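You operate a simulated robot arm through the tools that you are given. There is no shell and no other tool.

Carry out the task below with a simulated two-armed robot. There is one attempt and no reset: what you move stays moved.

## Task
Wipe the magnifier's lens with the blue pad and shut its lid.
Fine: swing it out over the desk and leave it there; no dust stays; put the pad back where it lay. What is to be rubbed or washed off counts as gone when no trace of it is left.

It is judged by the outcome, as a careful person would: the job done as asked, and still so three seconds after it is handed in. It fails if anything else is knocked over, pushed out of place, dropped, spilled or broken. A push-on lid holds only when it is set on centred and level and pressed home; a screw cap is set on level and turned clockwise until tight.

## Robot
Two 7-joint arms with fingered hands on one trunk that stands fixed in place. Base frame: the origin is at the foot of the trunk, x ahead of it, y to its left, z up; the work surface is at about z = 740. Units: mm, degrees, N and s.
The left shoulder is at [21, 209, 1416], the right one opposite. Each reaches about 1152 mm from its shoulder. Payload 5 kg a hand.
The TCP of each hand is the grasp point between the finger pads, 48 mm short of the fingertips. In the tool frame z runs along the fingers and y along their closing line. The gripper opens to 160 mm; its body begins 56 mm behind the TCP. The gripper is a hand of 4 fingers: y runs from the thumb to the fingers, the wrist lies at [-26, -142, -252] in the tool frame, and closing takes about 1.5 s.
Orientation is that of the tool frame in the base frame, as a unit quaternion [w, x, y, z]. With the fingers straight down and the wrist toward the robot, the tool's x, y and z point along [0, 1, 0], [1, 0, 0] and [0, 0, -1] of the base frame.

## Interface
- The arms move only by the tool servo_tool. It takes "left_deltas", "right_deltas" or both (then of equal length, played together; a hand with none holds still); each is a list of rows, each a list of 3 entries, a list of its own where there are three numbers: the turn, a rotation vector about the tool's x, y, z in degrees, then the shift along the tool's x, y, z in mm, then the finger opening in mm, from 0 to 160. In form: [[[rx, ry, rz], [x, y, z], fingers], ...]. A call has 1 to 20 rows; each row shifts and turns the commanded pose from where the row before left it, along the tool's axes as they then stand. A row lasts 0.2 s, in which the tool goes at most 50 mm and 8.6 degrees; a call with a longer step from one row to the next is refused whole, and so is a gripper value outside its range. Where a pose cannot be reached the arm comes as near as it can. A force on the tool above 40 N (or 10 N above the force at the start of the call, whichever is more), or a blocked arm, ends the call early, and 0.2 s more pass. Each finger travels about 108 mm/s and halts on what it meets, pressing with about 26 N; the grip force reading is that of the motor and also rises with nothing between the fingers. The clock runs only during rows and for 0.2 s after the last one: add rows that do not move to give the fingers time. It gives the time, the measured TCP pose, the force on the tool (base axes), the opening and the grip force at its end, in the units of the frame above (readings bear some noise), with the torque about the TCP (base axes, N m) and any sound that the robot's microphone picked up.
- Cameras (640 x 400 px; columns grow to the right, rows downward): "scene" is now at [85.1, 22.4, 1583.4]; the picture's right is [0.28, -0.96, 0.00], its down [-0.75, -0.22, -0.62] and it looks along [0.60, 0.18, -0.78] (base axes); focal length 328 px, centre (320, 200). "left" rides on the left gripper at [-87, -133, -189] in its tool frame; the picture's right is [-0.83, -0.26, 0.49], its down [0.51, -0.71, 0.49] and it looks along [0.22, 0.66, 0.72] (tool axes); focal length 238 px, centre (320, 200). "right" rides on the right gripper at [87, -133, -189] in its tool frame; the picture's right is [-0.83, 0.26, -0.49], its down [-0.51, -0.71, 0.49] and it looks along [-0.22, 0.66, 0.72] (tool axes); focal length 238 px, centre (320, 200). There is no depth. A picture from a camera that has moved, and an enlarged one, comes with that camera's place and axes in the base frame and with its lens.
- get_image(camera): a new picture of that camera. No time passes.
- slide_trunk(by): moves the trunk up (or, below 0, down) by that many mm; the arms and the scene camera ride with it, the base frame stays. It gives what a move gives, with no picture.
- grasp_type(shape, hand): the hand has 4 fingers and takes this shape, open, in about a second: jaw (thumb against the fingers, like two jaws); tri (thumb and two fingers); tip (a fingertip pinch); poke (one finger out to press); point (the index stretched); flat (the hand flat); cup (the hand cupped); fist (a fist). The gripper value then closes the fingers along that shape, each until it touches; the sizes above hold for jaw. It gives what a move gives, with no picture.
- aim_head(pan, tilt): turns the head with the scene camera to pan (to the left, within 86 degrees either way) and tilt (down, from -29 to 69), counted from straight ahead of the robot. It gives what a move gives.
- zoom(camera, box): a new picture of the part [left, top, right, bottom] of that camera's present view, enlarged. No time passes.
- finish_job(): hands the job in; it is judged then, once.

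Nothing tells you positions but the pictures and the camera data. Unless the task says otherwise, let go and move clear before handing in.

The tools are called as a command line: name --argument value ..., lists and objects as JSON in quotes. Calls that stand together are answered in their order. servo_tool: Moves the arms, as the interface text tells. Its arguments: {"type":"object","properties":{"left_deltas":{"type":"array","items":{"type":"array"}},"right_deltas":{"type":"array","items":{"type":"array"}}},"required":[]} The other tools are called the same way: slide_trunk (by) moves the trunk up or down; grasp_type (shape, hand) gives the hand a shape; aim_head (pan, tilt) turns the head that bears the scene camera; get_image (camera) takes a picture; zoom (camera, box) takes an enlarged picture of a part of a camera's view; finish_job () hands the job in.

At the start:

```text
clock: 0.0
left_tool_pos: [609.5, 562.1, 1172.8]
left_ee_rot: [0.0, 0.707, 0.707, 0.0]
left_ft_force: [0.2, 0.0, 1.0]
left_moment: [0.0, 0.02, 0.02]
left_finger_gap: 159.8
left_gripper_force: 0.1
left_shape: jaw
right_tool_pos: [686.0, -48.1, 1164.1]
right_ee_rot: [0.0, 0.707, 0.707, 0.0]
right_ft_force: [0.1, -0.2, 0.8]
right_moment: [-0.02, -0.02, 0.01]
right_finger_gap: 159.5
right_gripper_force: 0.1
right_shape: jaw
trunk travel left (down, up): [-418.0, 272.0]
head pan, tilt (commanded): [16.5, 51.5]
```

scene: 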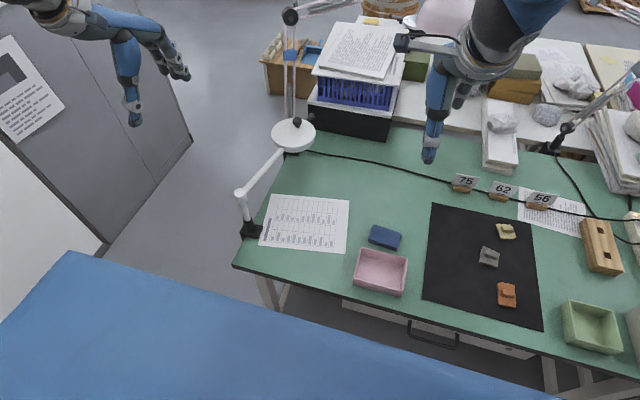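
right: 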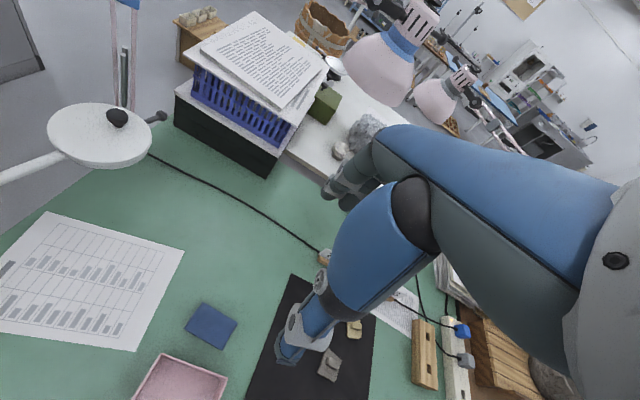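
left: 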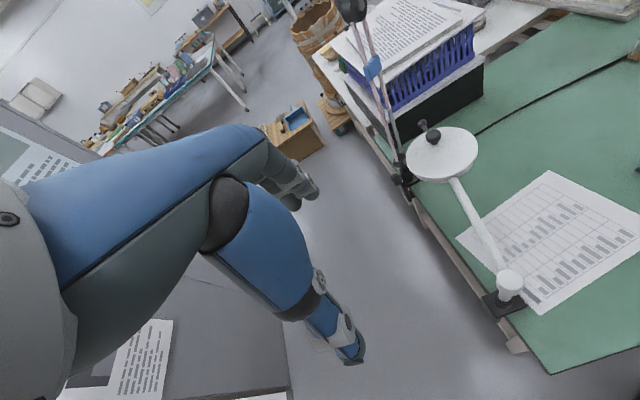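

I see a green desk with a swing-arm magnifier clamped at its left edge (white round head with a lid and black knob), a blue pad beside a pink tray, and a dark mat with items. I'll look closer at the magnifier and the pad first.

zoom --camera "scene" --box '[220, 100, 380, 260]'

zoom --camera "left" --box '[380, 100, 580, 320]'

zoom --camera "right" --box '[0, 80, 200, 200]'

zoom --camera "scene" --box '[330, 200, 450, 300]'

```text
2.50 times, centred on (300, 180) of scene
camera zoom: at [85.1, 22.4, 1583.4], right [0.28, -0.96, 0.0], down [-0.75, -0.22, -0.62], along [0.6, 0.18, -0.78], focal length 820 px, centre (370, 250)
```

zoom: 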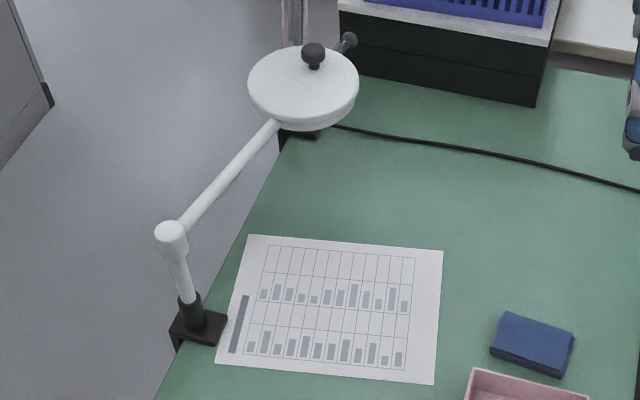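

```text
1.82 times, centred on (480, 210) of left
camera zoom: at [478.2, 475.7, 1362.1], right [-0.26, -0.83, -0.49], down [-0.71, 0.51, -0.49], along [0.66, 0.22, -0.72], focal length 433 px, centre (29, 182)
```

zoom: 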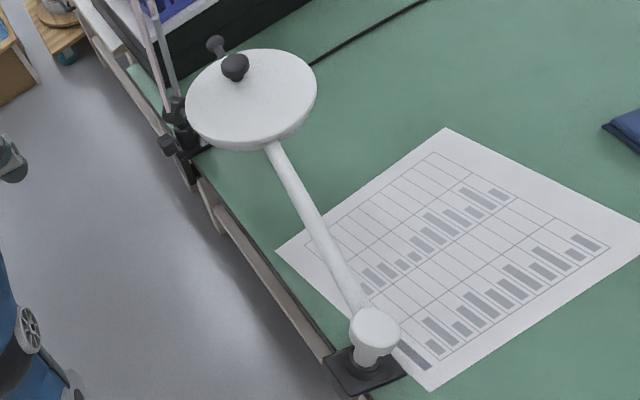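

```text
3.20 times, centred on (100, 140) of right
camera zoom: at [553.3, 38.2, 1354.0], right [0.26, -0.83, 0.49], down [-0.71, -0.51, -0.49], along [0.66, -0.22, -0.72], focal length 763 px, centre (1024, 392)
```

zoom: 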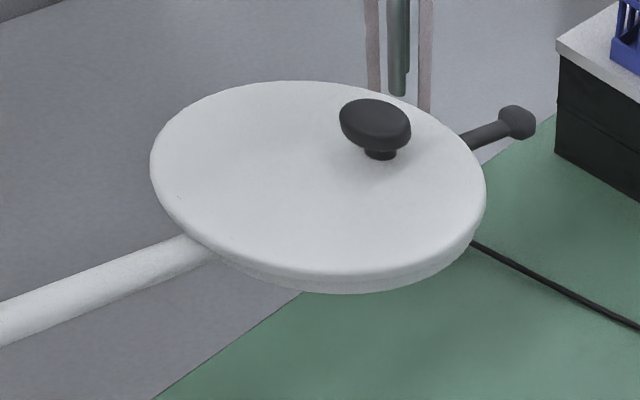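

```text
4.00 times, centred on (390, 250) of scene
camera zoom: at [85.1, 22.4, 1583.4], right [0.28, -0.96, 0.0], down [-0.75, -0.22, -0.62], along [0.6, 0.18, -0.78], focal length 1312 px, centre (40, 0)
```

zoom: 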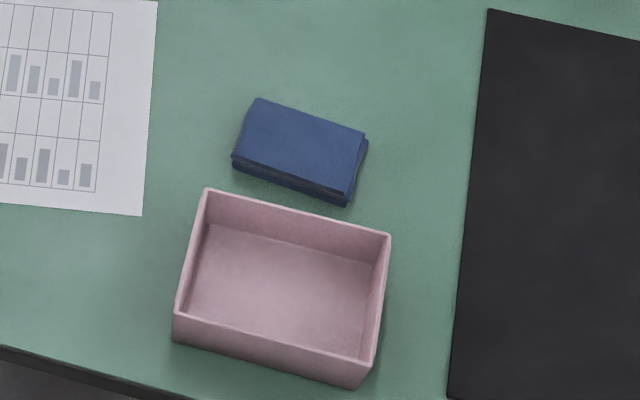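

The magnifier pivots on a post near (555, 379); its head (lid top z≈930) is near (810, 322) with a lid knob on its outer half and a side handle sticking out to about (931, 301, 907). I'll enlarge the head more to see how the lid is attached.

zoom --camera "left" --box '[395, 110, 495, 190]'

zoom --camera "scene" --box '[260, 105, 330, 160]'

zoom --camera "right" --box '[30, 90, 180, 190]'

```text
5.00 times, centred on (445, 150) of left
camera zoom: at [478.2, 475.7, 1362.1], right [-0.26, -0.83, -0.49], down [-0.71, 0.51, -0.49], along [0.66, 0.22, -0.72], focal length 1192 px, centre (-305, 450)
```

zoom: 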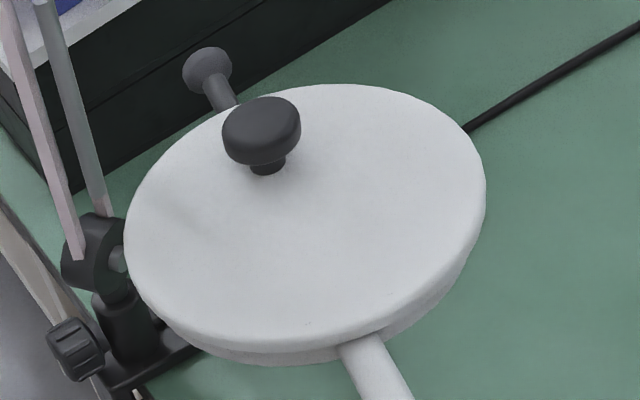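

```text
7.27 times, centred on (295, 132) of scene
camera zoom: at [85.1, 22.4, 1583.4], right [0.28, -0.96, 0.0], down [-0.75, -0.22, -0.62], along [0.6, 0.18, -0.78], focal length 2385 px, centre (502, 691)
```

zoom: 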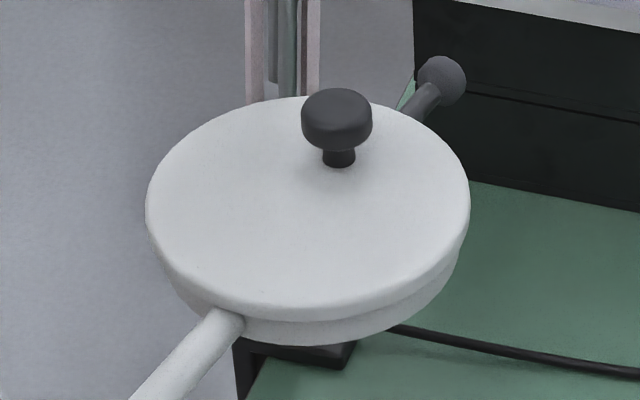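

```text
4.00 times, centred on (105, 140) of right
camera zoom: at [553.3, 38.2, 1354.0], right [0.26, -0.83, 0.49], down [-0.71, -0.51, -0.49], along [0.66, -0.22, -0.72], focal length 953 px, centre (1180, 440)
```

zoom: 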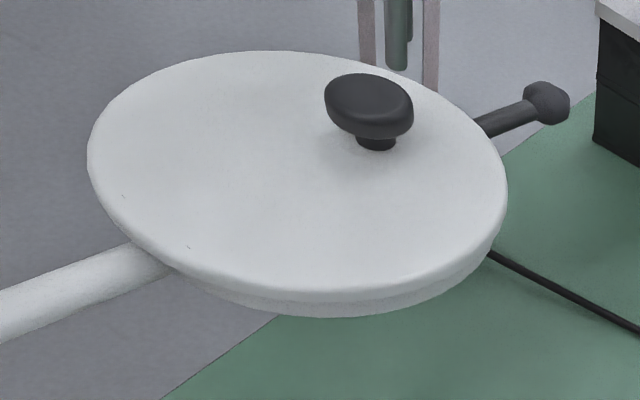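

The lid looks like a flap whose knob is on the side away from the arm. I want to learn the hand's geometry and check the lamp that stands close to the handle before choosing an approach.

zoom --camera "scene" --box '[20, 0, 220, 130]'

zoom --camera "right" --box '[230, 180, 430, 380]'

zoom --camera "left" --box '[330, 0, 530, 200]'

zoom --camera "scene" --box '[400, 0, 560, 180]'

```text
3.08 times, centred on (120, 65) of scene
camera zoom: at [85.1, 22.4, 1583.4], right [0.28, -0.96, 0.0], down [-0.75, -0.22, -0.62], along [0.6, 0.18, -0.78], focal length 1009 px, centre (935, 615)
```

zoom: 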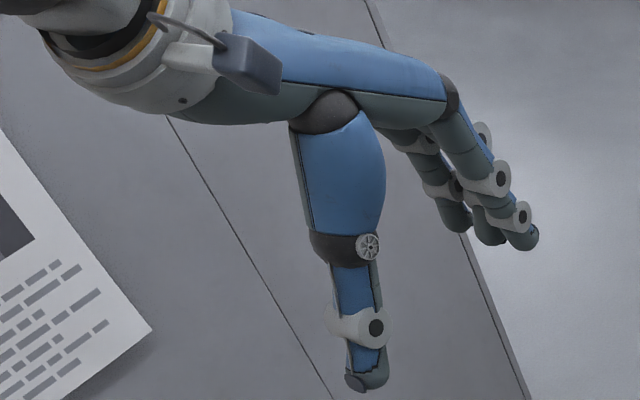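

```text
2.00 times, centred on (330, 280) of right
camera zoom: at [553.3, 38.2, 1354.0], right [0.26, -0.83, 0.49], down [-0.71, -0.51, -0.49], along [0.66, -0.22, -0.72], focal length 477 px, centre (300, 40)
```

zoom: 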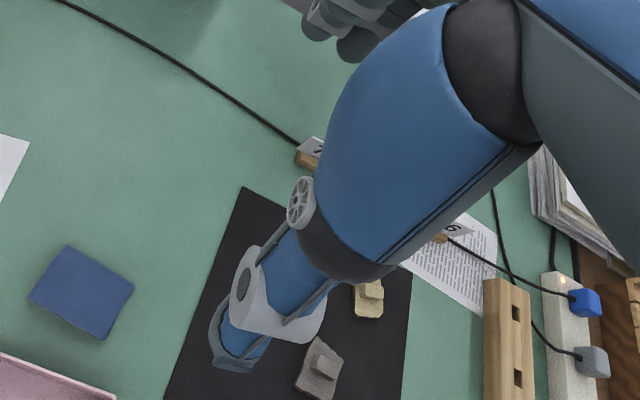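

```text
2.00 times, centred on (430, 100) of left
camera zoom: at [478.2, 475.7, 1362.1], right [-0.26, -0.83, -0.49], down [-0.71, 0.51, -0.49], along [0.66, 0.22, -0.72], focal length 477 px, centre (100, 400)
```

zoom: 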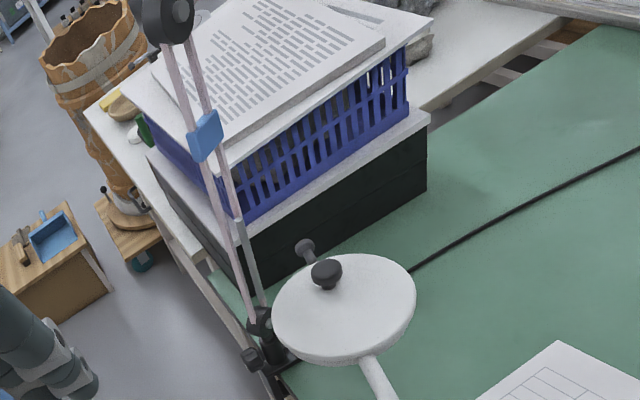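

```text
2.22 times, centred on (480, 90) of scene
camera zoom: at [85.1, 22.4, 1583.4], right [0.28, -0.96, 0.0], down [-0.75, -0.22, -0.62], along [0.6, 0.18, -0.78], focal length 729 px, centre (-36, 444)
```

zoom: 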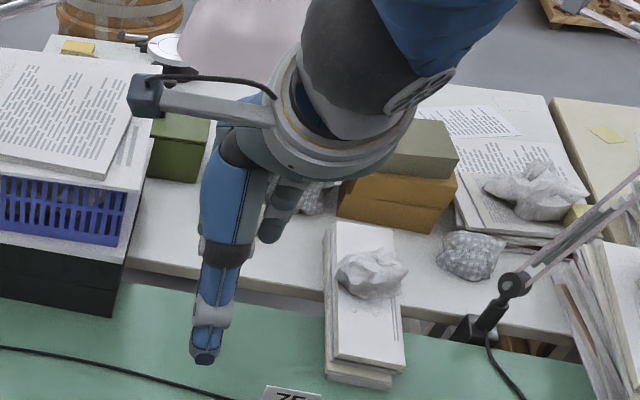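

The thumb sits on the wrist side and the three fingers opposite; the lamp clamp at about (937, 390) is close to the handle, so I'll push the magnifier's white arm tube from the left instead. First I turn the left hand so that its wrist is to the left, closing the fingers.

servo_tool --left_deltas '[[[0, 0, 8.2], [0, 0, 0], 120], [[0, 0, 8.2], [0, 0, 0], 80], [[0, 0, 8.2], [0, 0, 0], 40], [[0, 0, 8.2], [0, 0, 0], 0], [[0, 0, 8.2], [0, 0, 0], 0], [[0, 0, 8.2], [0, 0, 0], 0], [[0, 0, 8.2], [0, 0, 0], 0], [[0, 0, 8.2], [0, 0, 0], 0], [[0, 0, 8.2], [0, 0, 0], 0], [[0, 0, 8.2], [0, 0, 0], 0], [[0, 0, 8], [0, 0, 0], 0], [[0, 0, 0], [0, 0, 0], 0]]'

get_image --camera "scene"

get_image --camera "left"

```text
clock: 2.6
left_tool_pos: [609.8, 562.3, 1172.8]
left_ee_rot: [0.001, 1.0, -0.001, 0.0]
left_ft_force: [-0.9, -0.3, -0.1]
left_moment: [-0.02, -0.06, -0.01]
left_finger_gap: 0.1
left_gripper_force: 26.1
left_shape: jaw
right_tool_pos: [685.3, -47.5, 1163.9]
right_ee_rot: [0.0, 0.707, 0.707, 0.0]
right_ft_force: [-0.3, -0.6, 0.1]
right_moment: [-0.04, -0.04, -0.02]
right_finger_gap: 159.6
right_gripper_force: 0.0
right_shape: jaw
trunk travel left (down, up): [-418.0, 272.0]
head pan, tilt (commanded): [16.5, 51.5]
```

```text
taken
camera scene: at [84.4, 22.8, 1583.4], right [0.28, -0.96, 0.0], down [-0.75, -0.22, -0.62], along [0.6, 0.18, -0.78], focal length 328 px, centre (320, 200)
```

scene: 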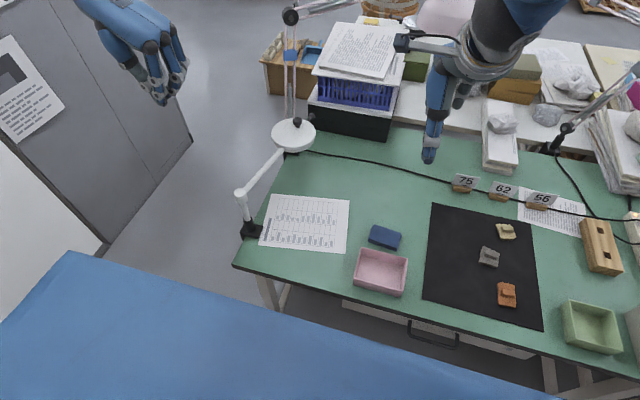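

```text
taken
camera left: at [523.2, 696.4, 1362.1], right [-0.83, 0.26, -0.49], down [0.51, 0.71, -0.49], along [0.22, -0.66, -0.72], focal length 238 px, centre (320, 200)
```

left: 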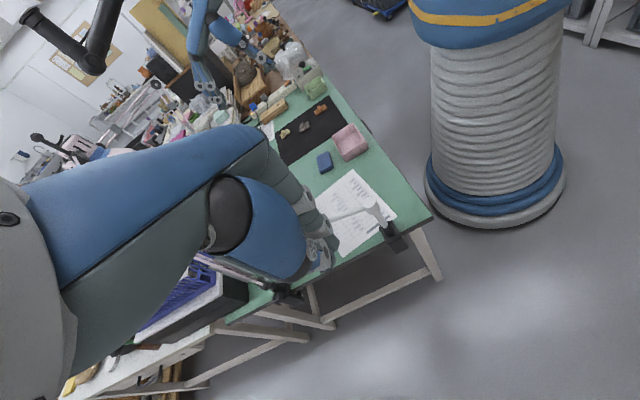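

The left hand has turned and closed. Now I bring it to the left of the magnifier's arm, still high, and look.

servo_tool --left_deltas '[[[0, 0, 0], [25.4, 22.4, 24.6], 0], [[0, 0, 0], [25.4, 22.4, 24.6], 0], [[0, 0, 0], [25.4, 22.4, 24.6], 0], [[0, 0, 0], [25.4, 22.4, 24.6], 0], [[0, 0, 0], [25.4, 22.4, 24.6], 0], [[0, 0, 0], [0, 0, 0], 0]]'

get_image --camera "scene"

get_image --camera "left"

get_image --camera "right"

```text
clock: 4.0
left_tool_pos: [736.8, 452.1, 1048.7]
left_ee_rot: [0.0, 1.0, 0.0, 0.001]
left_ft_force: [-1.4, 0.4, 0.0]
left_moment: [-0.01, -0.06, 0.06]
left_finger_gap: 0.0
left_gripper_force: 26.2
left_shape: jaw
right_tool_pos: [684.4, -47.4, 1164.8]
right_ee_rot: [0.001, 0.707, 0.707, 0.001]
right_ft_force: [-0.2, 0.4, 0.9]
right_moment: [-0.03, -0.11, 0.02]
right_finger_gap: 159.6
right_gripper_force: 0.1
right_shape: jaw
trunk travel left (down, up): [-418.0, 272.0]
head pan, tilt (commanded): [16.5, 51.5]
```

```text
taken
camera scene: at [83.7, 23.0, 1583.5], right [0.28, -0.96, 0.0], down [-0.75, -0.22, -0.62], along [0.6, 0.18, -0.78], focal length 328 px, centre (320, 200)
```

scene: 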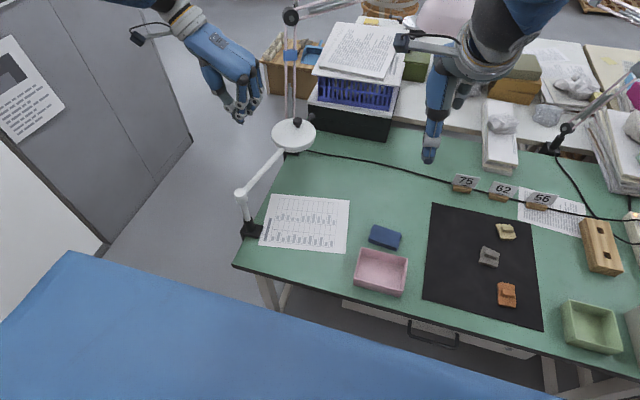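

```text
taken
camera left: at [650.1, 584.7, 1238.7], right [-0.83, 0.26, -0.49], down [0.51, 0.71, -0.49], along [0.22, -0.66, -0.72], focal length 238 px, centre (320, 200)
```

left: 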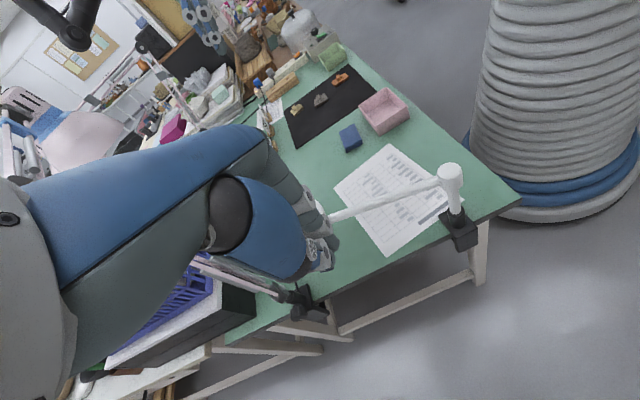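

```text
taken
camera right: at [552.2, 38.8, 1354.6], right [0.26, -0.83, 0.49], down [-0.71, -0.51, -0.49], along [0.66, -0.22, -0.72], focal length 238 px, centre (320, 200)
```

right: 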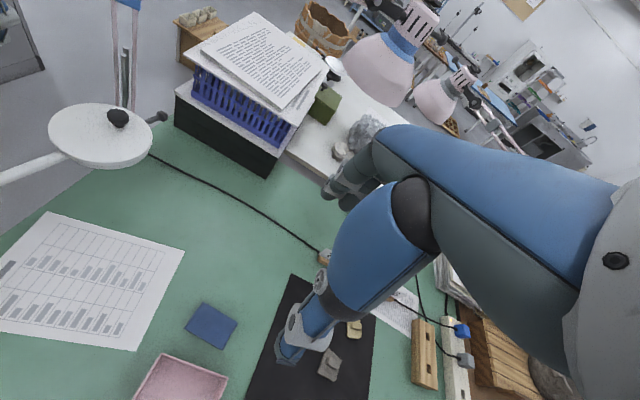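

The hand is left of the arm tube with clear space below. I lower it so the fingertips are at tube height.

servo_tool --left_deltas '[[[0, 0, 0], [0, 0, 42], 0], [[0, 0, 0], [0, 0, 42], 0], [[0, 0, 0], [0, 0, 40], 0], [[0, 0, 0], [0, 0, 0], 0]]'

zoom --camera "scene" --box '[180, 60, 340, 260]'

get_image --camera "left"

```text
clock: 5.0
left_tool_pos: [738.9, 453.6, 926.4]
left_ee_rot: [0.0, 1.0, 0.0, 0.0]
left_ft_force: [0.0, 0.3, 0.7]
left_moment: [-0.01, -0.05, 0.03]
left_finger_gap: 0.1
left_gripper_force: 25.9
left_shape: jaw
right_tool_pos: [685.0, -48.3, 1163.9]
right_ee_rot: [0.001, 0.707, 0.707, 0.0]
right_ft_force: [-0.4, 0.5, 0.4]
right_moment: [0.01, -0.06, -0.01]
right_finger_gap: 159.3
right_gripper_force: 0.1
right_shape: jaw
trunk travel left (down, up): [-418.0, 272.0]
head pan, tilt (commanded): [16.5, 51.5]
```

```text
2.00 times, centred on (260, 160) of scene
camera zoom: at [84.1, 22.1, 1583.5], right [0.28, -0.96, 0.0], down [-0.75, -0.22, -0.62], along [0.6, 0.18, -0.78], focal length 656 px, centre (440, 280)
```

zoom: 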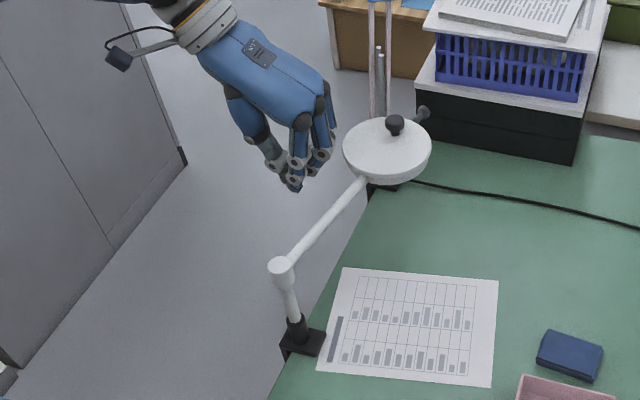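

```text
taken
camera left: at [652.4, 586.2, 1116.0], right [-0.83, 0.26, -0.49], down [0.51, 0.71, -0.49], along [0.22, -0.66, -0.72], focal length 238 px, centre (320, 200)
```

left: 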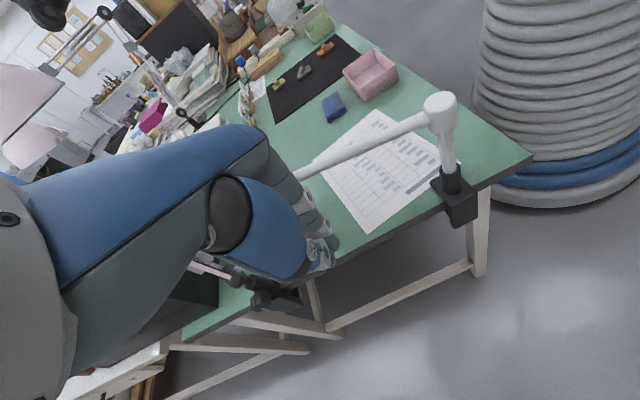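

The fingers stand beside the tube; to stay clear of the lens ring I shift nearer to the pivot and then push gently toward the desk.

servo_tool --left_deltas '[[[0, 0, 0], [-24, 27, 0], 0], [[0, 0, 0], [-24, 27, 0], 0], [[0, 0, 0], [0, 7, 0], 0], [[0, 0, 0], [0, 7, 0], 0], [[0, 0, 0], [0, 7, 0], 0], [[0, 0, 0], [0, 7, 0], 0], [[0, 0, 0], [0, 7, 0], 0], [[0, 0, 0], [0, 7, 0], 0], [[0, 0, 0], [0, 0, 0], 0]]'

zoom --camera "scene" --box '[180, 60, 340, 260]'

get_image --camera "right"

```text
clock: 7.0
left_tool_pos: [688.9, 354.7, 925.4]
left_ee_rot: [0.0, 1.0, 0.0, 0.0]
left_ft_force: [0.6, 1.8, -0.2]
left_moment: [0.02, 0.0, -0.03]
left_finger_gap: 0.0
left_gripper_force: 26.3
left_shape: jaw
right_tool_pos: [684.4, -49.6, 1164.3]
right_ee_rot: [0.0, 0.708, 0.706, 0.0]
right_ft_force: [0.6, 0.2, -0.1]
right_moment: [0.0, 0.0, 0.02]
right_finger_gap: 159.6
right_gripper_force: 0.0
right_shape: jaw
trunk travel left (down, up): [-418.0, 272.0]
head pan, tilt (commanded): [16.5, 51.5]
```

```text
2.00 times, centred on (260, 160) of scene
camera zoom: at [85.2, 22.6, 1583.4], right [0.28, -0.96, 0.0], down [-0.75, -0.22, -0.62], along [0.6, 0.18, -0.78], focal length 656 px, centre (440, 280)
```

zoom: 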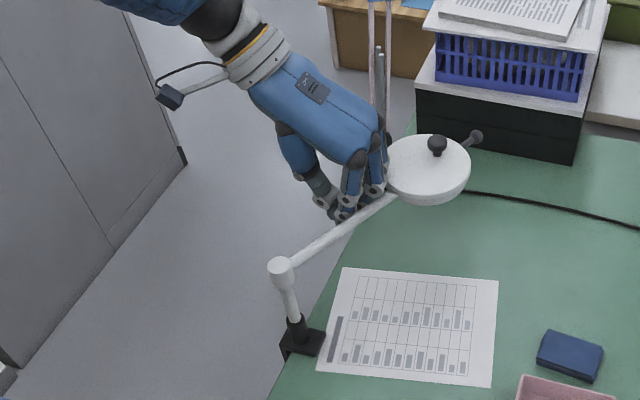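

```text
taken
camera right: at [553.5, 38.3, 1353.9], right [0.26, -0.83, 0.49], down [-0.71, -0.51, -0.49], along [0.66, -0.22, -0.72], focal length 238 px, centre (320, 200)
```

right: 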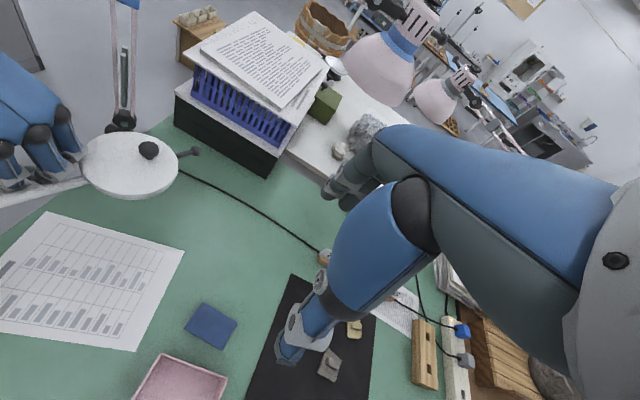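

The arm swings easily with under 2 N. I keep pushing, turning the hand a little with it and sliding toward the pivot to stay off the ring.

servo_tool --left_deltas '[[[0, 0, 2.5], [-3.4, 6.1, 0], 0], [[0, 0, 2.5], [-3.4, 6.1, 0], 0], [[0, 0, 2.5], [-3.4, 6.1, 0], 0], [[0, 0, 2.5], [-3.4, 6.1, 0], 0], [[0, 0, 2.5], [-3.4, 6.1, 0], 0], [[0, 0, 2.5], [-3.4, 6.1, 0], 0], [[0, 0, 0], [0, 0, 0], 0]]'

get_image --camera "scene"

get_image --camera "right"

```text
clock: 8.6
left_tool_pos: [665.7, 322.6, 924.4]
left_ee_rot: [0.0, 0.991, -0.132, -0.001]
left_ft_force: [2.6, 1.4, 0.8]
left_moment: [-0.06, 0.02, 0.03]
left_finger_gap: 0.2
left_gripper_force: 26.4
left_shape: jaw
right_tool_pos: [685.7, -47.7, 1164.2]
right_ee_rot: [0.001, 0.707, 0.707, 0.0]
right_ft_force: [-0.7, 0.1, 0.3]
right_moment: [-0.05, -0.01, -0.01]
right_finger_gap: 159.9
right_gripper_force: 0.1
right_shape: jaw
trunk travel left (down, up): [-418.0, 272.0]
head pan, tilt (commanded): [16.5, 51.5]
```

```text
taken
camera scene: at [85.3, 22.6, 1583.4], right [0.28, -0.96, 0.0], down [-0.75, -0.22, -0.62], along [0.6, 0.18, -0.78], focal length 328 px, centre (320, 200)
```

scene: 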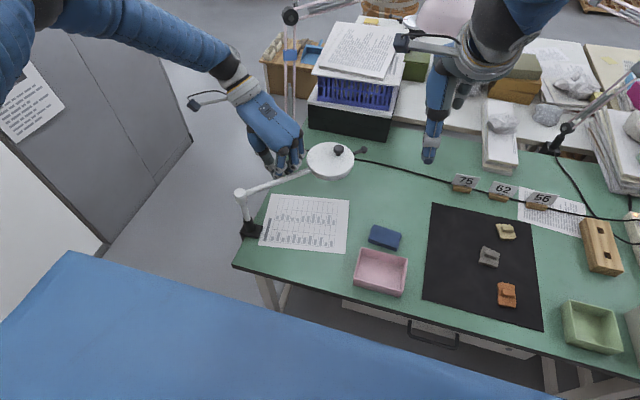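

```text
taken
camera right: at [553.5, 38.4, 1353.9], right [0.26, -0.83, 0.49], down [-0.71, -0.51, -0.49], along [0.66, -0.22, -0.72], focal length 238 px, centre (320, 200)
```

right: 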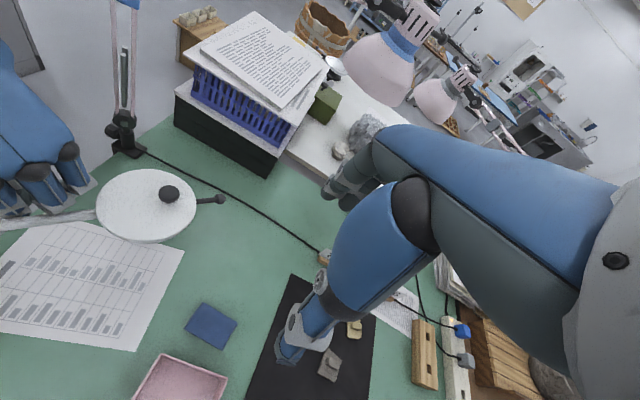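

The head is now at about (730, 184), some 35° out. I back the left hand off and raise it, then look at the lid for its hinge.

servo_tool --left_deltas '[[[0, 0, 0], [0, -20, 0], 0], [[0, 0, 0], [0, -30, 0], 0], [[0, 0, 0], [0, -30, 0], 0], [[0, 0, 0], [0, 0, -45], 0], [[0, 0, 0], [0, 0, -45], 0], [[0, 0, 0], [0, 0, -45], 0], [[0, 0, 0], [0, 0, -45], 0], [[0, 0, 0], [0, 0, 0], 0]]'

zoom --camera "scene" --box '[290, 130, 370, 190]'

zoom --camera "right" --box '[80, 150, 240, 260]'

get_image --camera "left"

```text
clock: 10.4
left_tool_pos: [684.4, 397.5, 1105.8]
left_ee_rot: [0.001, 0.991, -0.13, -0.002]
left_ft_force: [-0.4, 0.3, 0.0]
left_moment: [-0.09, 0.1, 0.01]
left_finger_gap: 0.0
left_gripper_force: 26.3
left_shape: jaw
right_tool_pos: [686.0, -47.5, 1163.5]
right_ee_rot: [0.0, 0.707, 0.707, -0.001]
right_ft_force: [0.4, -0.2, -0.4]
right_moment: [-0.06, 0.04, 0.01]
right_finger_gap: 159.7
right_gripper_force: 0.2
right_shape: jaw
trunk travel left (down, up): [-418.0, 272.0]
head pan, tilt (commanded): [16.5, 51.5]
```

```text
6.67 times, centred on (330, 160) of scene
camera zoom: at [86.5, 23.4, 1583.2], right [0.28, -0.96, 0.0], down [-0.75, -0.22, -0.62], along [0.6, 0.18, -0.78], focal length 2186 px, centre (253, 467)
```

zoom: 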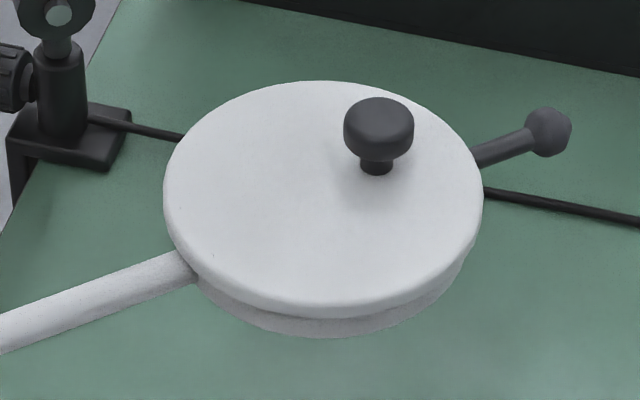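

```text
3.64 times, centred on (160, 205) of right
camera zoom: at [554.5, 39.1, 1353.3], right [0.26, -0.83, 0.49], down [-0.71, -0.51, -0.49], along [0.66, -0.22, -0.72], focal length 867 px, centre (902, 182)
```

zoom: 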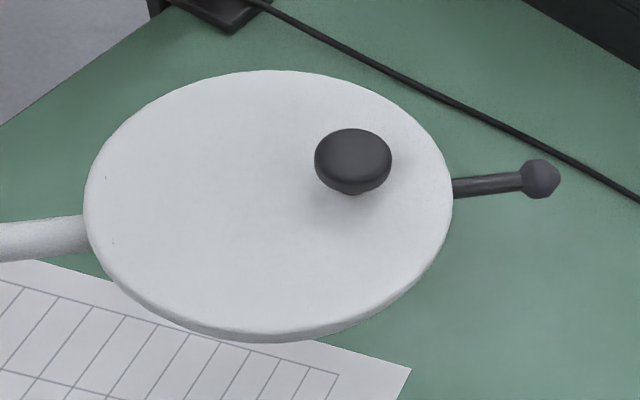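

```text
taken
camera left: at [635.7, 547.8, 1296.0], right [-0.74, 0.47, -0.49], down [0.67, 0.55, -0.49], along [0.04, -0.69, -0.72], focal length 238 px, centre (320, 200)
```

left: 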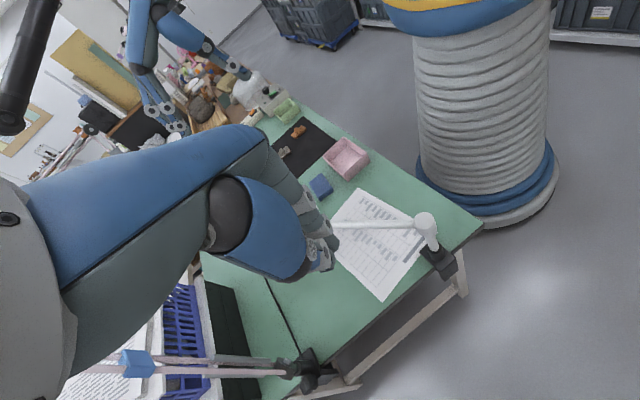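

Two tiny marks show on the lid's rim by the arm, possibly a hinge; I enlarge that spot.

zoom --camera "right" --box '[95, 175, 145, 235]'

zoom --camera "scene" --box '[305, 150, 335, 185]'

zoom --camera "right" --box '[170, 170, 230, 230]'

```text
6.67 times, centred on (120, 205) of right
camera zoom: at [554.5, 39.1, 1353.3], right [0.26, -0.83, 0.49], down [-0.71, -0.51, -0.49], along [0.66, -0.22, -0.72], focal length 1589 px, centre (1653, 167)
```

zoom: 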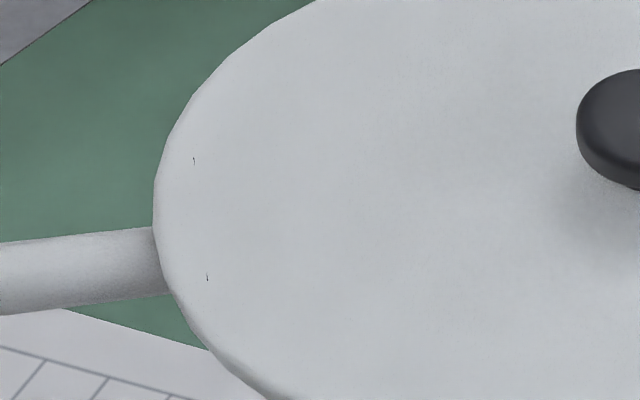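

```text
11.43 times, centred on (320, 168) of scene
camera zoom: at [86.5, 23.4, 1583.2], right [0.28, -0.96, 0.0], down [-0.75, -0.22, -0.62], along [0.6, 0.18, -0.78], focal length 3748 px, centre (320, 571)
```

zoom: 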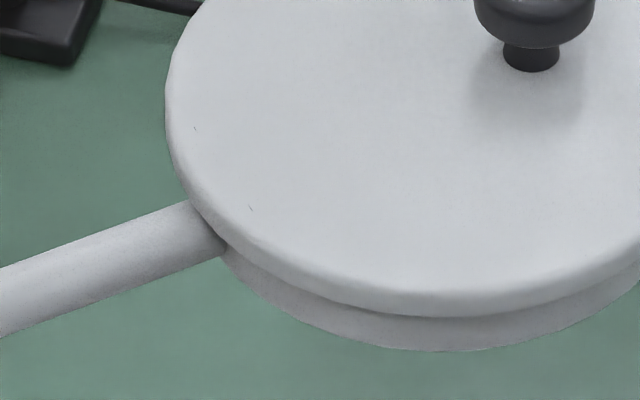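

```text
6.67 times, centred on (200, 200) of right
camera zoom: at [554.5, 39.1, 1353.3], right [0.26, -0.83, 0.49], down [-0.71, -0.51, -0.49], along [0.66, -0.22, -0.72], focal length 1589 px, centre (1120, 200)
```

zoom: 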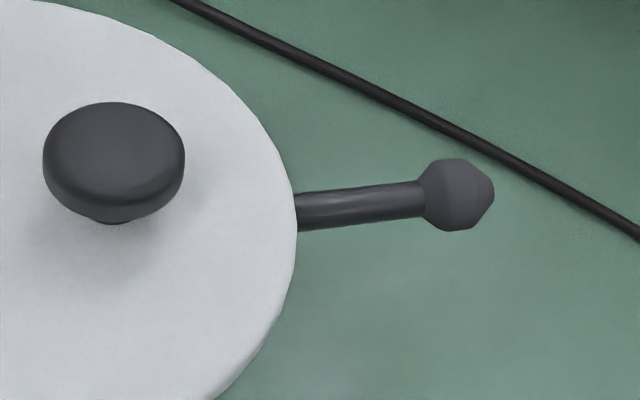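

The two marks are ends of a hinge pin by the arm, so the lid flips up toward the post. I turn the left hand so its closing line lies along the hinge axis and bring it above the lid knob.

servo_tool --left_deltas '[[[0, 0, 8], [0, 0, 0], 20], [[0, 0, 8], [0, 0, 0], 40], [[0, 0, 8], [0, 0, 0], 60], [[0, 0, 8], [0, 0, 0], 80], [[0, 0, 0], [36.7, 17, 4.3], 80], [[0, 0, 0], [36.7, 17, 4.3], 80], [[0, 0, 0], [36.7, 17, 4.3], 80], [[0, 0, 0], [36.7, 17, 4.3], 80], [[0, 0, 0], [36.7, 17, 4.3], 80], [[0, 0, 0], [36.7, 17, 4.3], 80], [[0, 0, 0], [0, 0, 0], 80]]'

get_image --camera "scene"

get_image --camera "right"

get_image --camera "left"

```text
clock: 12.8
left_tool_pos: [755.4, 168.3, 1081.3]
left_ee_rot: [0.001, 0.917, -0.399, 0.0]
left_ft_force: [0.7, 1.0, -0.5]
left_moment: [-0.08, -0.01, 0.0]
left_finger_gap: 79.6
left_gripper_force: 0.0
left_shape: jaw
left hand out of reach, approached as far as the arm can: row 10
right_tool_pos: [684.8, -48.4, 1164.7]
right_ee_rot: [0.0, 0.706, 0.708, 0.0]
right_ft_force: [-0.5, 0.7, -0.4]
right_moment: [-0.08, -0.05, 0.01]
right_finger_gap: 159.7
right_gripper_force: 0.1
right_shape: jaw
trunk travel left (down, up): [-418.0, 272.0]
head pan, tilt (commanded): [16.5, 51.5]
```

```text
taken
camera scene: at [84.7, 23.8, 1583.4], right [0.28, -0.96, 0.0], down [-0.75, -0.22, -0.62], along [0.6, 0.18, -0.78], focal length 328 px, centre (320, 200)
```

scene: 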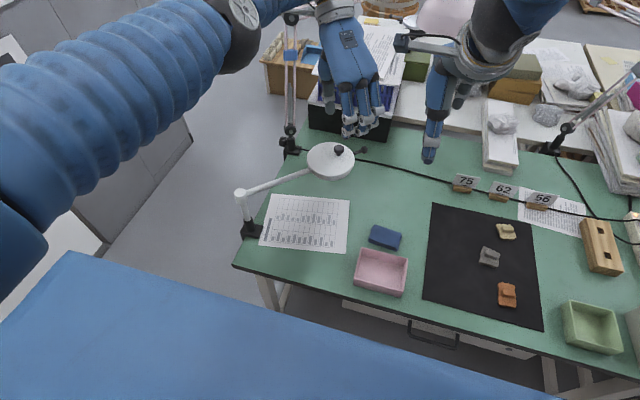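

```text
taken
camera right: at [552.9, 39.7, 1354.0], right [0.26, -0.83, 0.49], down [-0.71, -0.51, -0.49], along [0.66, -0.22, -0.72], focal length 238 px, centre (320, 200)
```

right: 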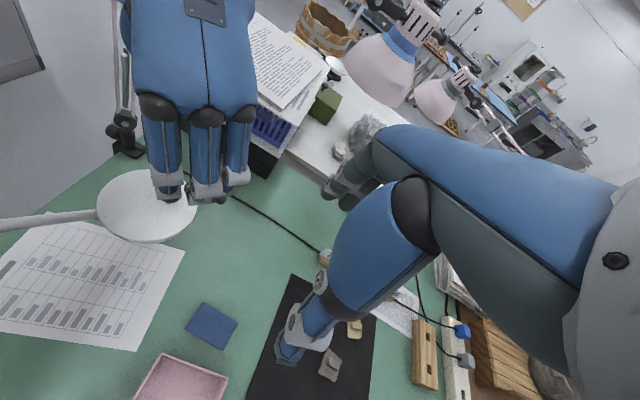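

```text
taken
camera left: at [793.4, 323.6, 1270.9], right [-0.38, 0.79, -0.49], down [0.86, 0.11, -0.49], along [-0.33, -0.61, -0.72], focal length 238 px, centre (320, 200)
```

left: 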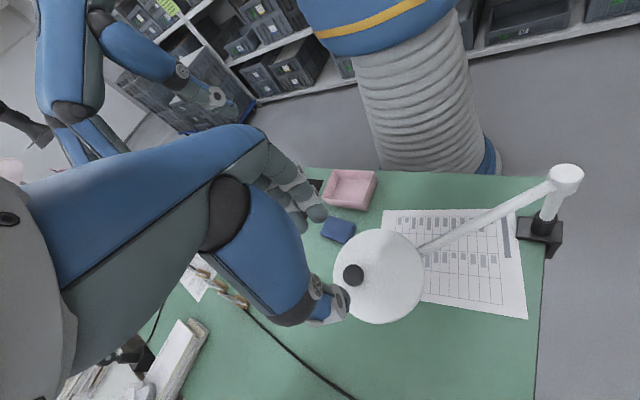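

The left arm is at the edge of its reach with this wrist angle. I zoom the left camera's clear view of the lid to refine positions before choosing the grasp.

zoom --camera "left" --box '[320, 210, 460, 340]'

zoom --camera "scene" --box '[290, 60, 400, 190]'

```text
3.08 times, centred on (390, 275) of left
camera zoom: at [793.4, 323.6, 1270.9], right [-0.38, 0.79, -0.49], down [0.86, 0.11, -0.49], along [-0.33, -0.61, -0.72], focal length 733 px, centre (105, -31)
```

zoom: 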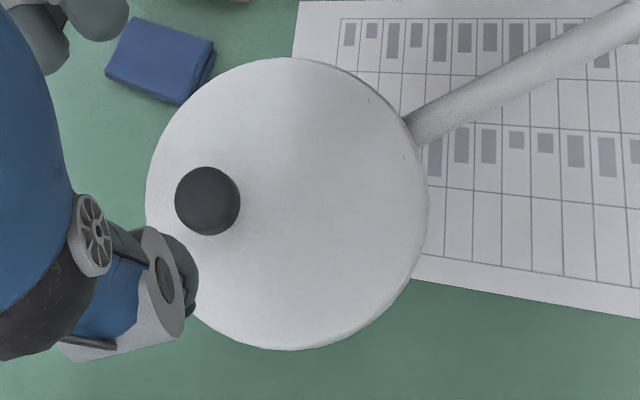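

```text
3.08 times, centred on (345, 125) of scene
camera zoom: at [84.7, 23.8, 1583.4], right [0.28, -0.96, 0.0], down [-0.75, -0.22, -0.62], along [0.6, 0.18, -0.78], focal length 1009 px, centre (243, 431)
```

zoom: 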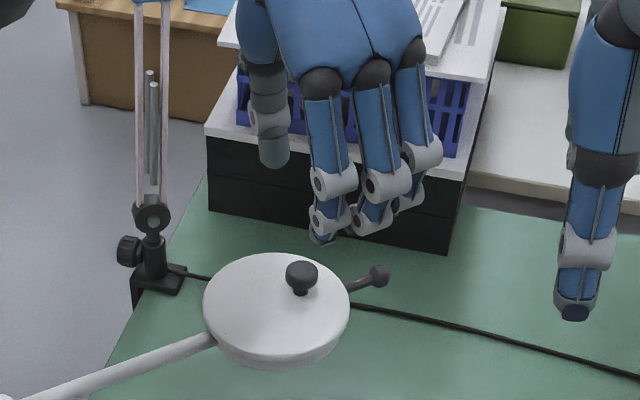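

Knob head is at about (756, 167, 954), hinge near (696, 227), arm angle about −47°. I turn the left hand back to a more comfortable yaw and descend with the fingers open around the knob.

servo_tool --left_deltas '[[[0, 0, -7.4], [0, 0, 0], 80], [[0, 0, -7.4], [0, 0, 0], 80], [[0, 0, -7.4], [0, 0, 0], 80], [[0, 0, 0], [0, 0, 30], 80], [[0, 0, 0], [0, 0, 30], 80], [[0, 0, 0], [0, 0, 0], 80]]'

zoom --camera "scene" --box '[270, 60, 400, 210]'

zoom --camera "right" --box '[80, 60, 280, 260]'

zoom --camera "left" --box '[240, 160, 480, 360]'

```text
clock: 14.2
left_tool_pos: [754.6, 169.5, 1019.4]
left_ee_rot: [0.0, 0.977, -0.214, 0.0]
left_ft_force: [0.1, 0.2, 0.1]
left_moment: [0.0, -0.06, -0.01]
left_finger_gap: 79.7
left_gripper_force: 0.1
left_shape: jaw
right_tool_pos: [685.3, -48.2, 1164.4]
right_ee_rot: [-0.001, 0.707, 0.707, 0.0]
right_ft_force: [-0.8, -0.1, 0.2]
right_moment: [-0.02, -0.01, -0.01]
right_finger_gap: 159.6
right_gripper_force: 0.0
right_shape: jaw
trunk travel left (down, up): [-418.0, 272.0]
head pan, tilt (commanded): [16.5, 51.5]
```

```text
2.67 times, centred on (335, 135) of scene
camera zoom: at [84.4, 22.1, 1583.5], right [0.28, -0.96, 0.0], down [-0.75, -0.22, -0.62], along [0.6, 0.18, -0.78], focal length 874 px, centre (280, 373)
```

zoom: 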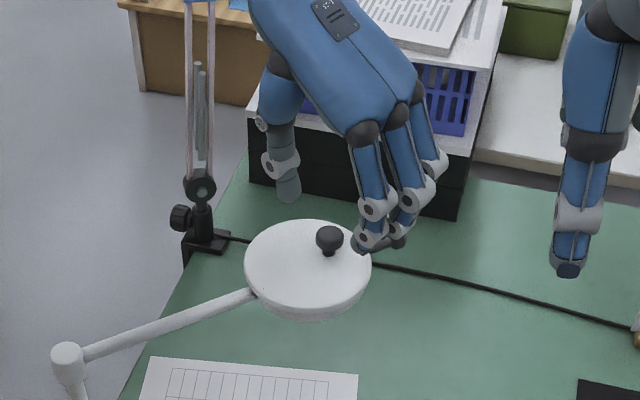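

```text
2.00 times, centred on (180, 160) of right
camera zoom: at [552.7, 38.0, 1354.3], right [0.26, -0.83, 0.49], down [-0.71, -0.51, -0.49], along [0.66, -0.22, -0.72], focal length 477 px, centre (600, 280)
```

zoom: 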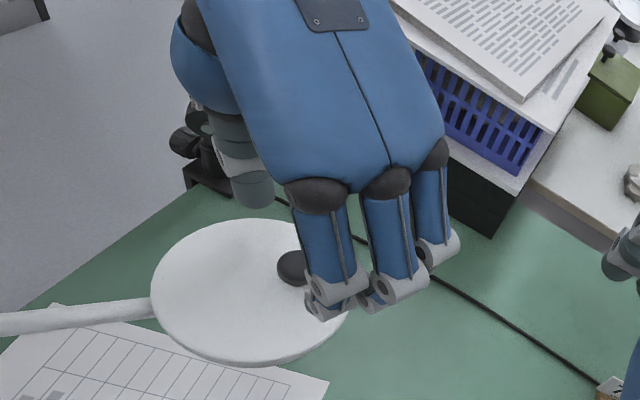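

```text
2.00 times, centred on (360, 260) of left
camera zoom: at [731.4, 326.5, 1209.3], right [-0.65, 0.58, -0.49], down [0.76, 0.43, -0.49], along [-0.08, -0.69, -0.72], focal length 477 px, centre (240, 80)
```

zoom: 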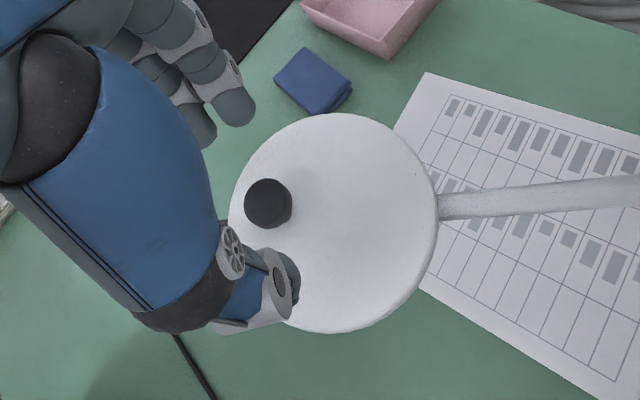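

The index and thumb straddle the knob nicely. I lower the last 30 mm and close gently on the knob.

servo_tool --left_deltas '[[[0, 0, 0], [2, 2, 15], 80], [[0, 0, 0], [0, 0, 15], 80], [[0, 0, 0], [0, 0, 0], 60], [[0, 0, 0], [0, 0, 0], 45], [[0, 0, 0], [0, 0, 0], 30], [[0, 0, 0], [0, 0, 0], 15], [[0, 0, 0], [0, 0, 0], 5], [[0, 0, 0], [0, 0, 0], 5], [[0, 0, 0], [0, 0, 0], 5]]'

zoom --camera "scene" --box '[270, 60, 400, 210]'

zoom --camera "right" --box '[80, 60, 280, 260]'

zoom --camera "left" --box '[240, 160, 480, 360]'

```text
clock: 16.2
left_tool_pos: [757.6, 164.6, 988.5]
left_ee_rot: [0.0, 0.977, -0.214, 0.0]
left_ft_force: [1.3, 0.8, -0.2]
left_moment: [-0.03, -0.04, -0.03]
left_finger_gap: 14.1
left_gripper_force: 26.2
left_shape: jaw
right_tool_pos: [686.1, -48.5, 1164.6]
right_ee_rot: [0.0, 0.707, 0.707, 0.0]
right_ft_force: [0.1, 0.0, -0.1]
right_moment: [-0.02, 0.01, -0.02]
right_finger_gap: 159.5
right_gripper_force: 0.0
right_shape: jaw
trunk travel left (down, up): [-418.0, 272.0]
head pan, tilt (commanded): [16.5, 51.5]
```

```text
2.67 times, centred on (335, 135) of scene
camera zoom: at [85.5, 22.3, 1583.4], right [0.28, -0.96, 0.0], down [-0.75, -0.22, -0.62], along [0.6, 0.18, -0.78], focal length 874 px, centre (280, 373)
```

zoom: 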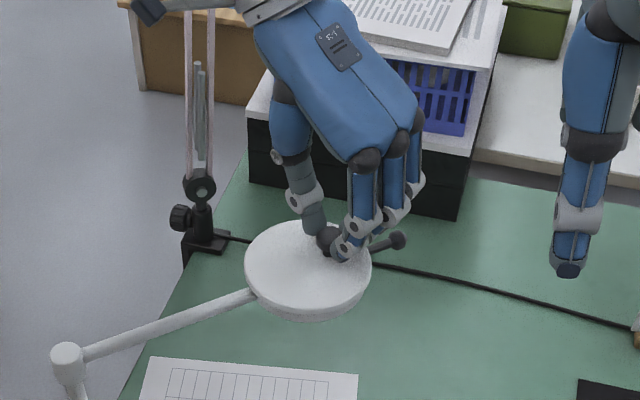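

```text
2.00 times, centred on (180, 160) of right
camera zoom: at [553.7, 38.1, 1353.8], right [0.26, -0.83, 0.49], down [-0.71, -0.51, -0.49], along [0.66, -0.22, -0.72], focal length 477 px, centre (600, 280)
```

zoom: 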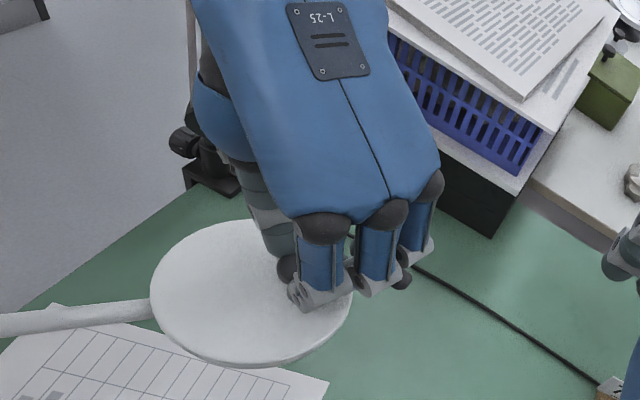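

```text
2.00 times, centred on (360, 260) of left
camera zoom: at [734.7, 322.9, 1179.0], right [-0.65, 0.58, -0.49], down [0.76, 0.43, -0.49], along [-0.08, -0.69, -0.72], focal length 477 px, centre (240, 80)
```

zoom: 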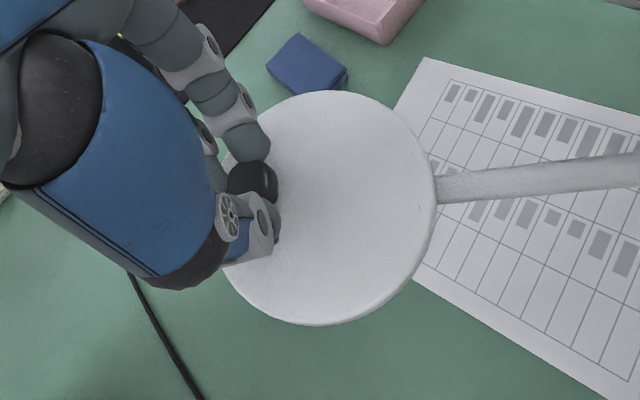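

The knob is held. I now raise the lid by turning the hand about the hinge in small steps, checking force.

servo_tool --left_deltas '[[[-1.12, 2.78, 0], [-3.1, -1.24, -4.6], 5], [[-1.12, 2.78, 0], [-3.1, -1.24, -4.6], 5], [[-1.12, 2.78, 0], [-3.1, -1.24, -4.6], 5], [[-1.12, 2.78, 0], [-3.1, -1.24, -4.6], 5], [[-1.12, 2.78, 0], [-3.1, -1.24, -4.6], 5], [[0, 0, 0], [0, 0, 0], 5]]'

zoom --camera "scene" --box '[250, 40, 410, 220]'

zoom --camera "right" --box '[80, 60, 280, 260]'

```text
clock: 17.6
left_tool_pos: [743.4, 180.4, 1010.9]
left_ee_rot: [0.073, 0.968, -0.213, 0.108]
left_ft_force: [0.3, 1.3, -1.7]
left_moment: [-0.01, 0.04, -0.03]
left_finger_gap: 13.7
left_gripper_force: 26.1
left_shape: jaw
right_tool_pos: [686.2, -48.3, 1164.2]
right_ee_rot: [0.0, 0.707, 0.707, -0.001]
right_ft_force: [0.5, -1.0, -0.3]
right_moment: [0.0, 0.0, 0.03]
right_finger_gap: 159.6
right_gripper_force: 0.0
right_shape: jaw
trunk travel left (down, up): [-418.0, 272.0]
head pan, tilt (commanded): [16.5, 51.5]
```

```text
2.22 times, centred on (330, 130) of scene
camera zoom: at [85.6, 22.0, 1583.3], right [0.28, -0.96, 0.0], down [-0.75, -0.22, -0.62], along [0.6, 0.18, -0.78], focal length 729 px, centre (298, 356)
```

zoom: 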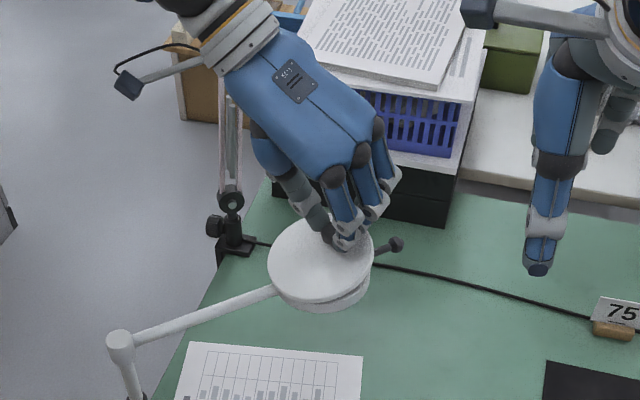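

```text
2.00 times, centred on (180, 160) of right
camera zoom: at [553.8, 37.9, 1353.8], right [0.26, -0.83, 0.49], down [-0.71, -0.51, -0.49], along [0.66, -0.22, -0.72], focal length 477 px, centre (600, 280)
```

zoom: 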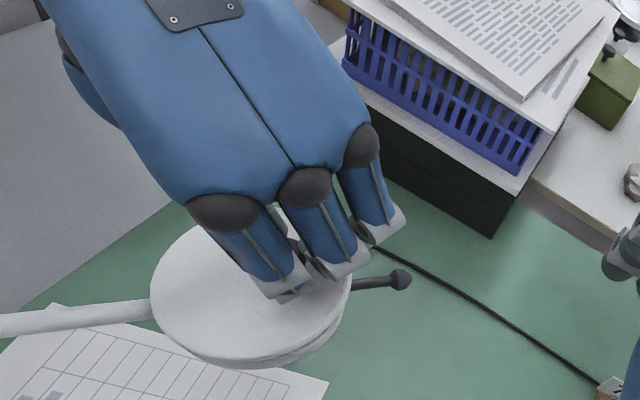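

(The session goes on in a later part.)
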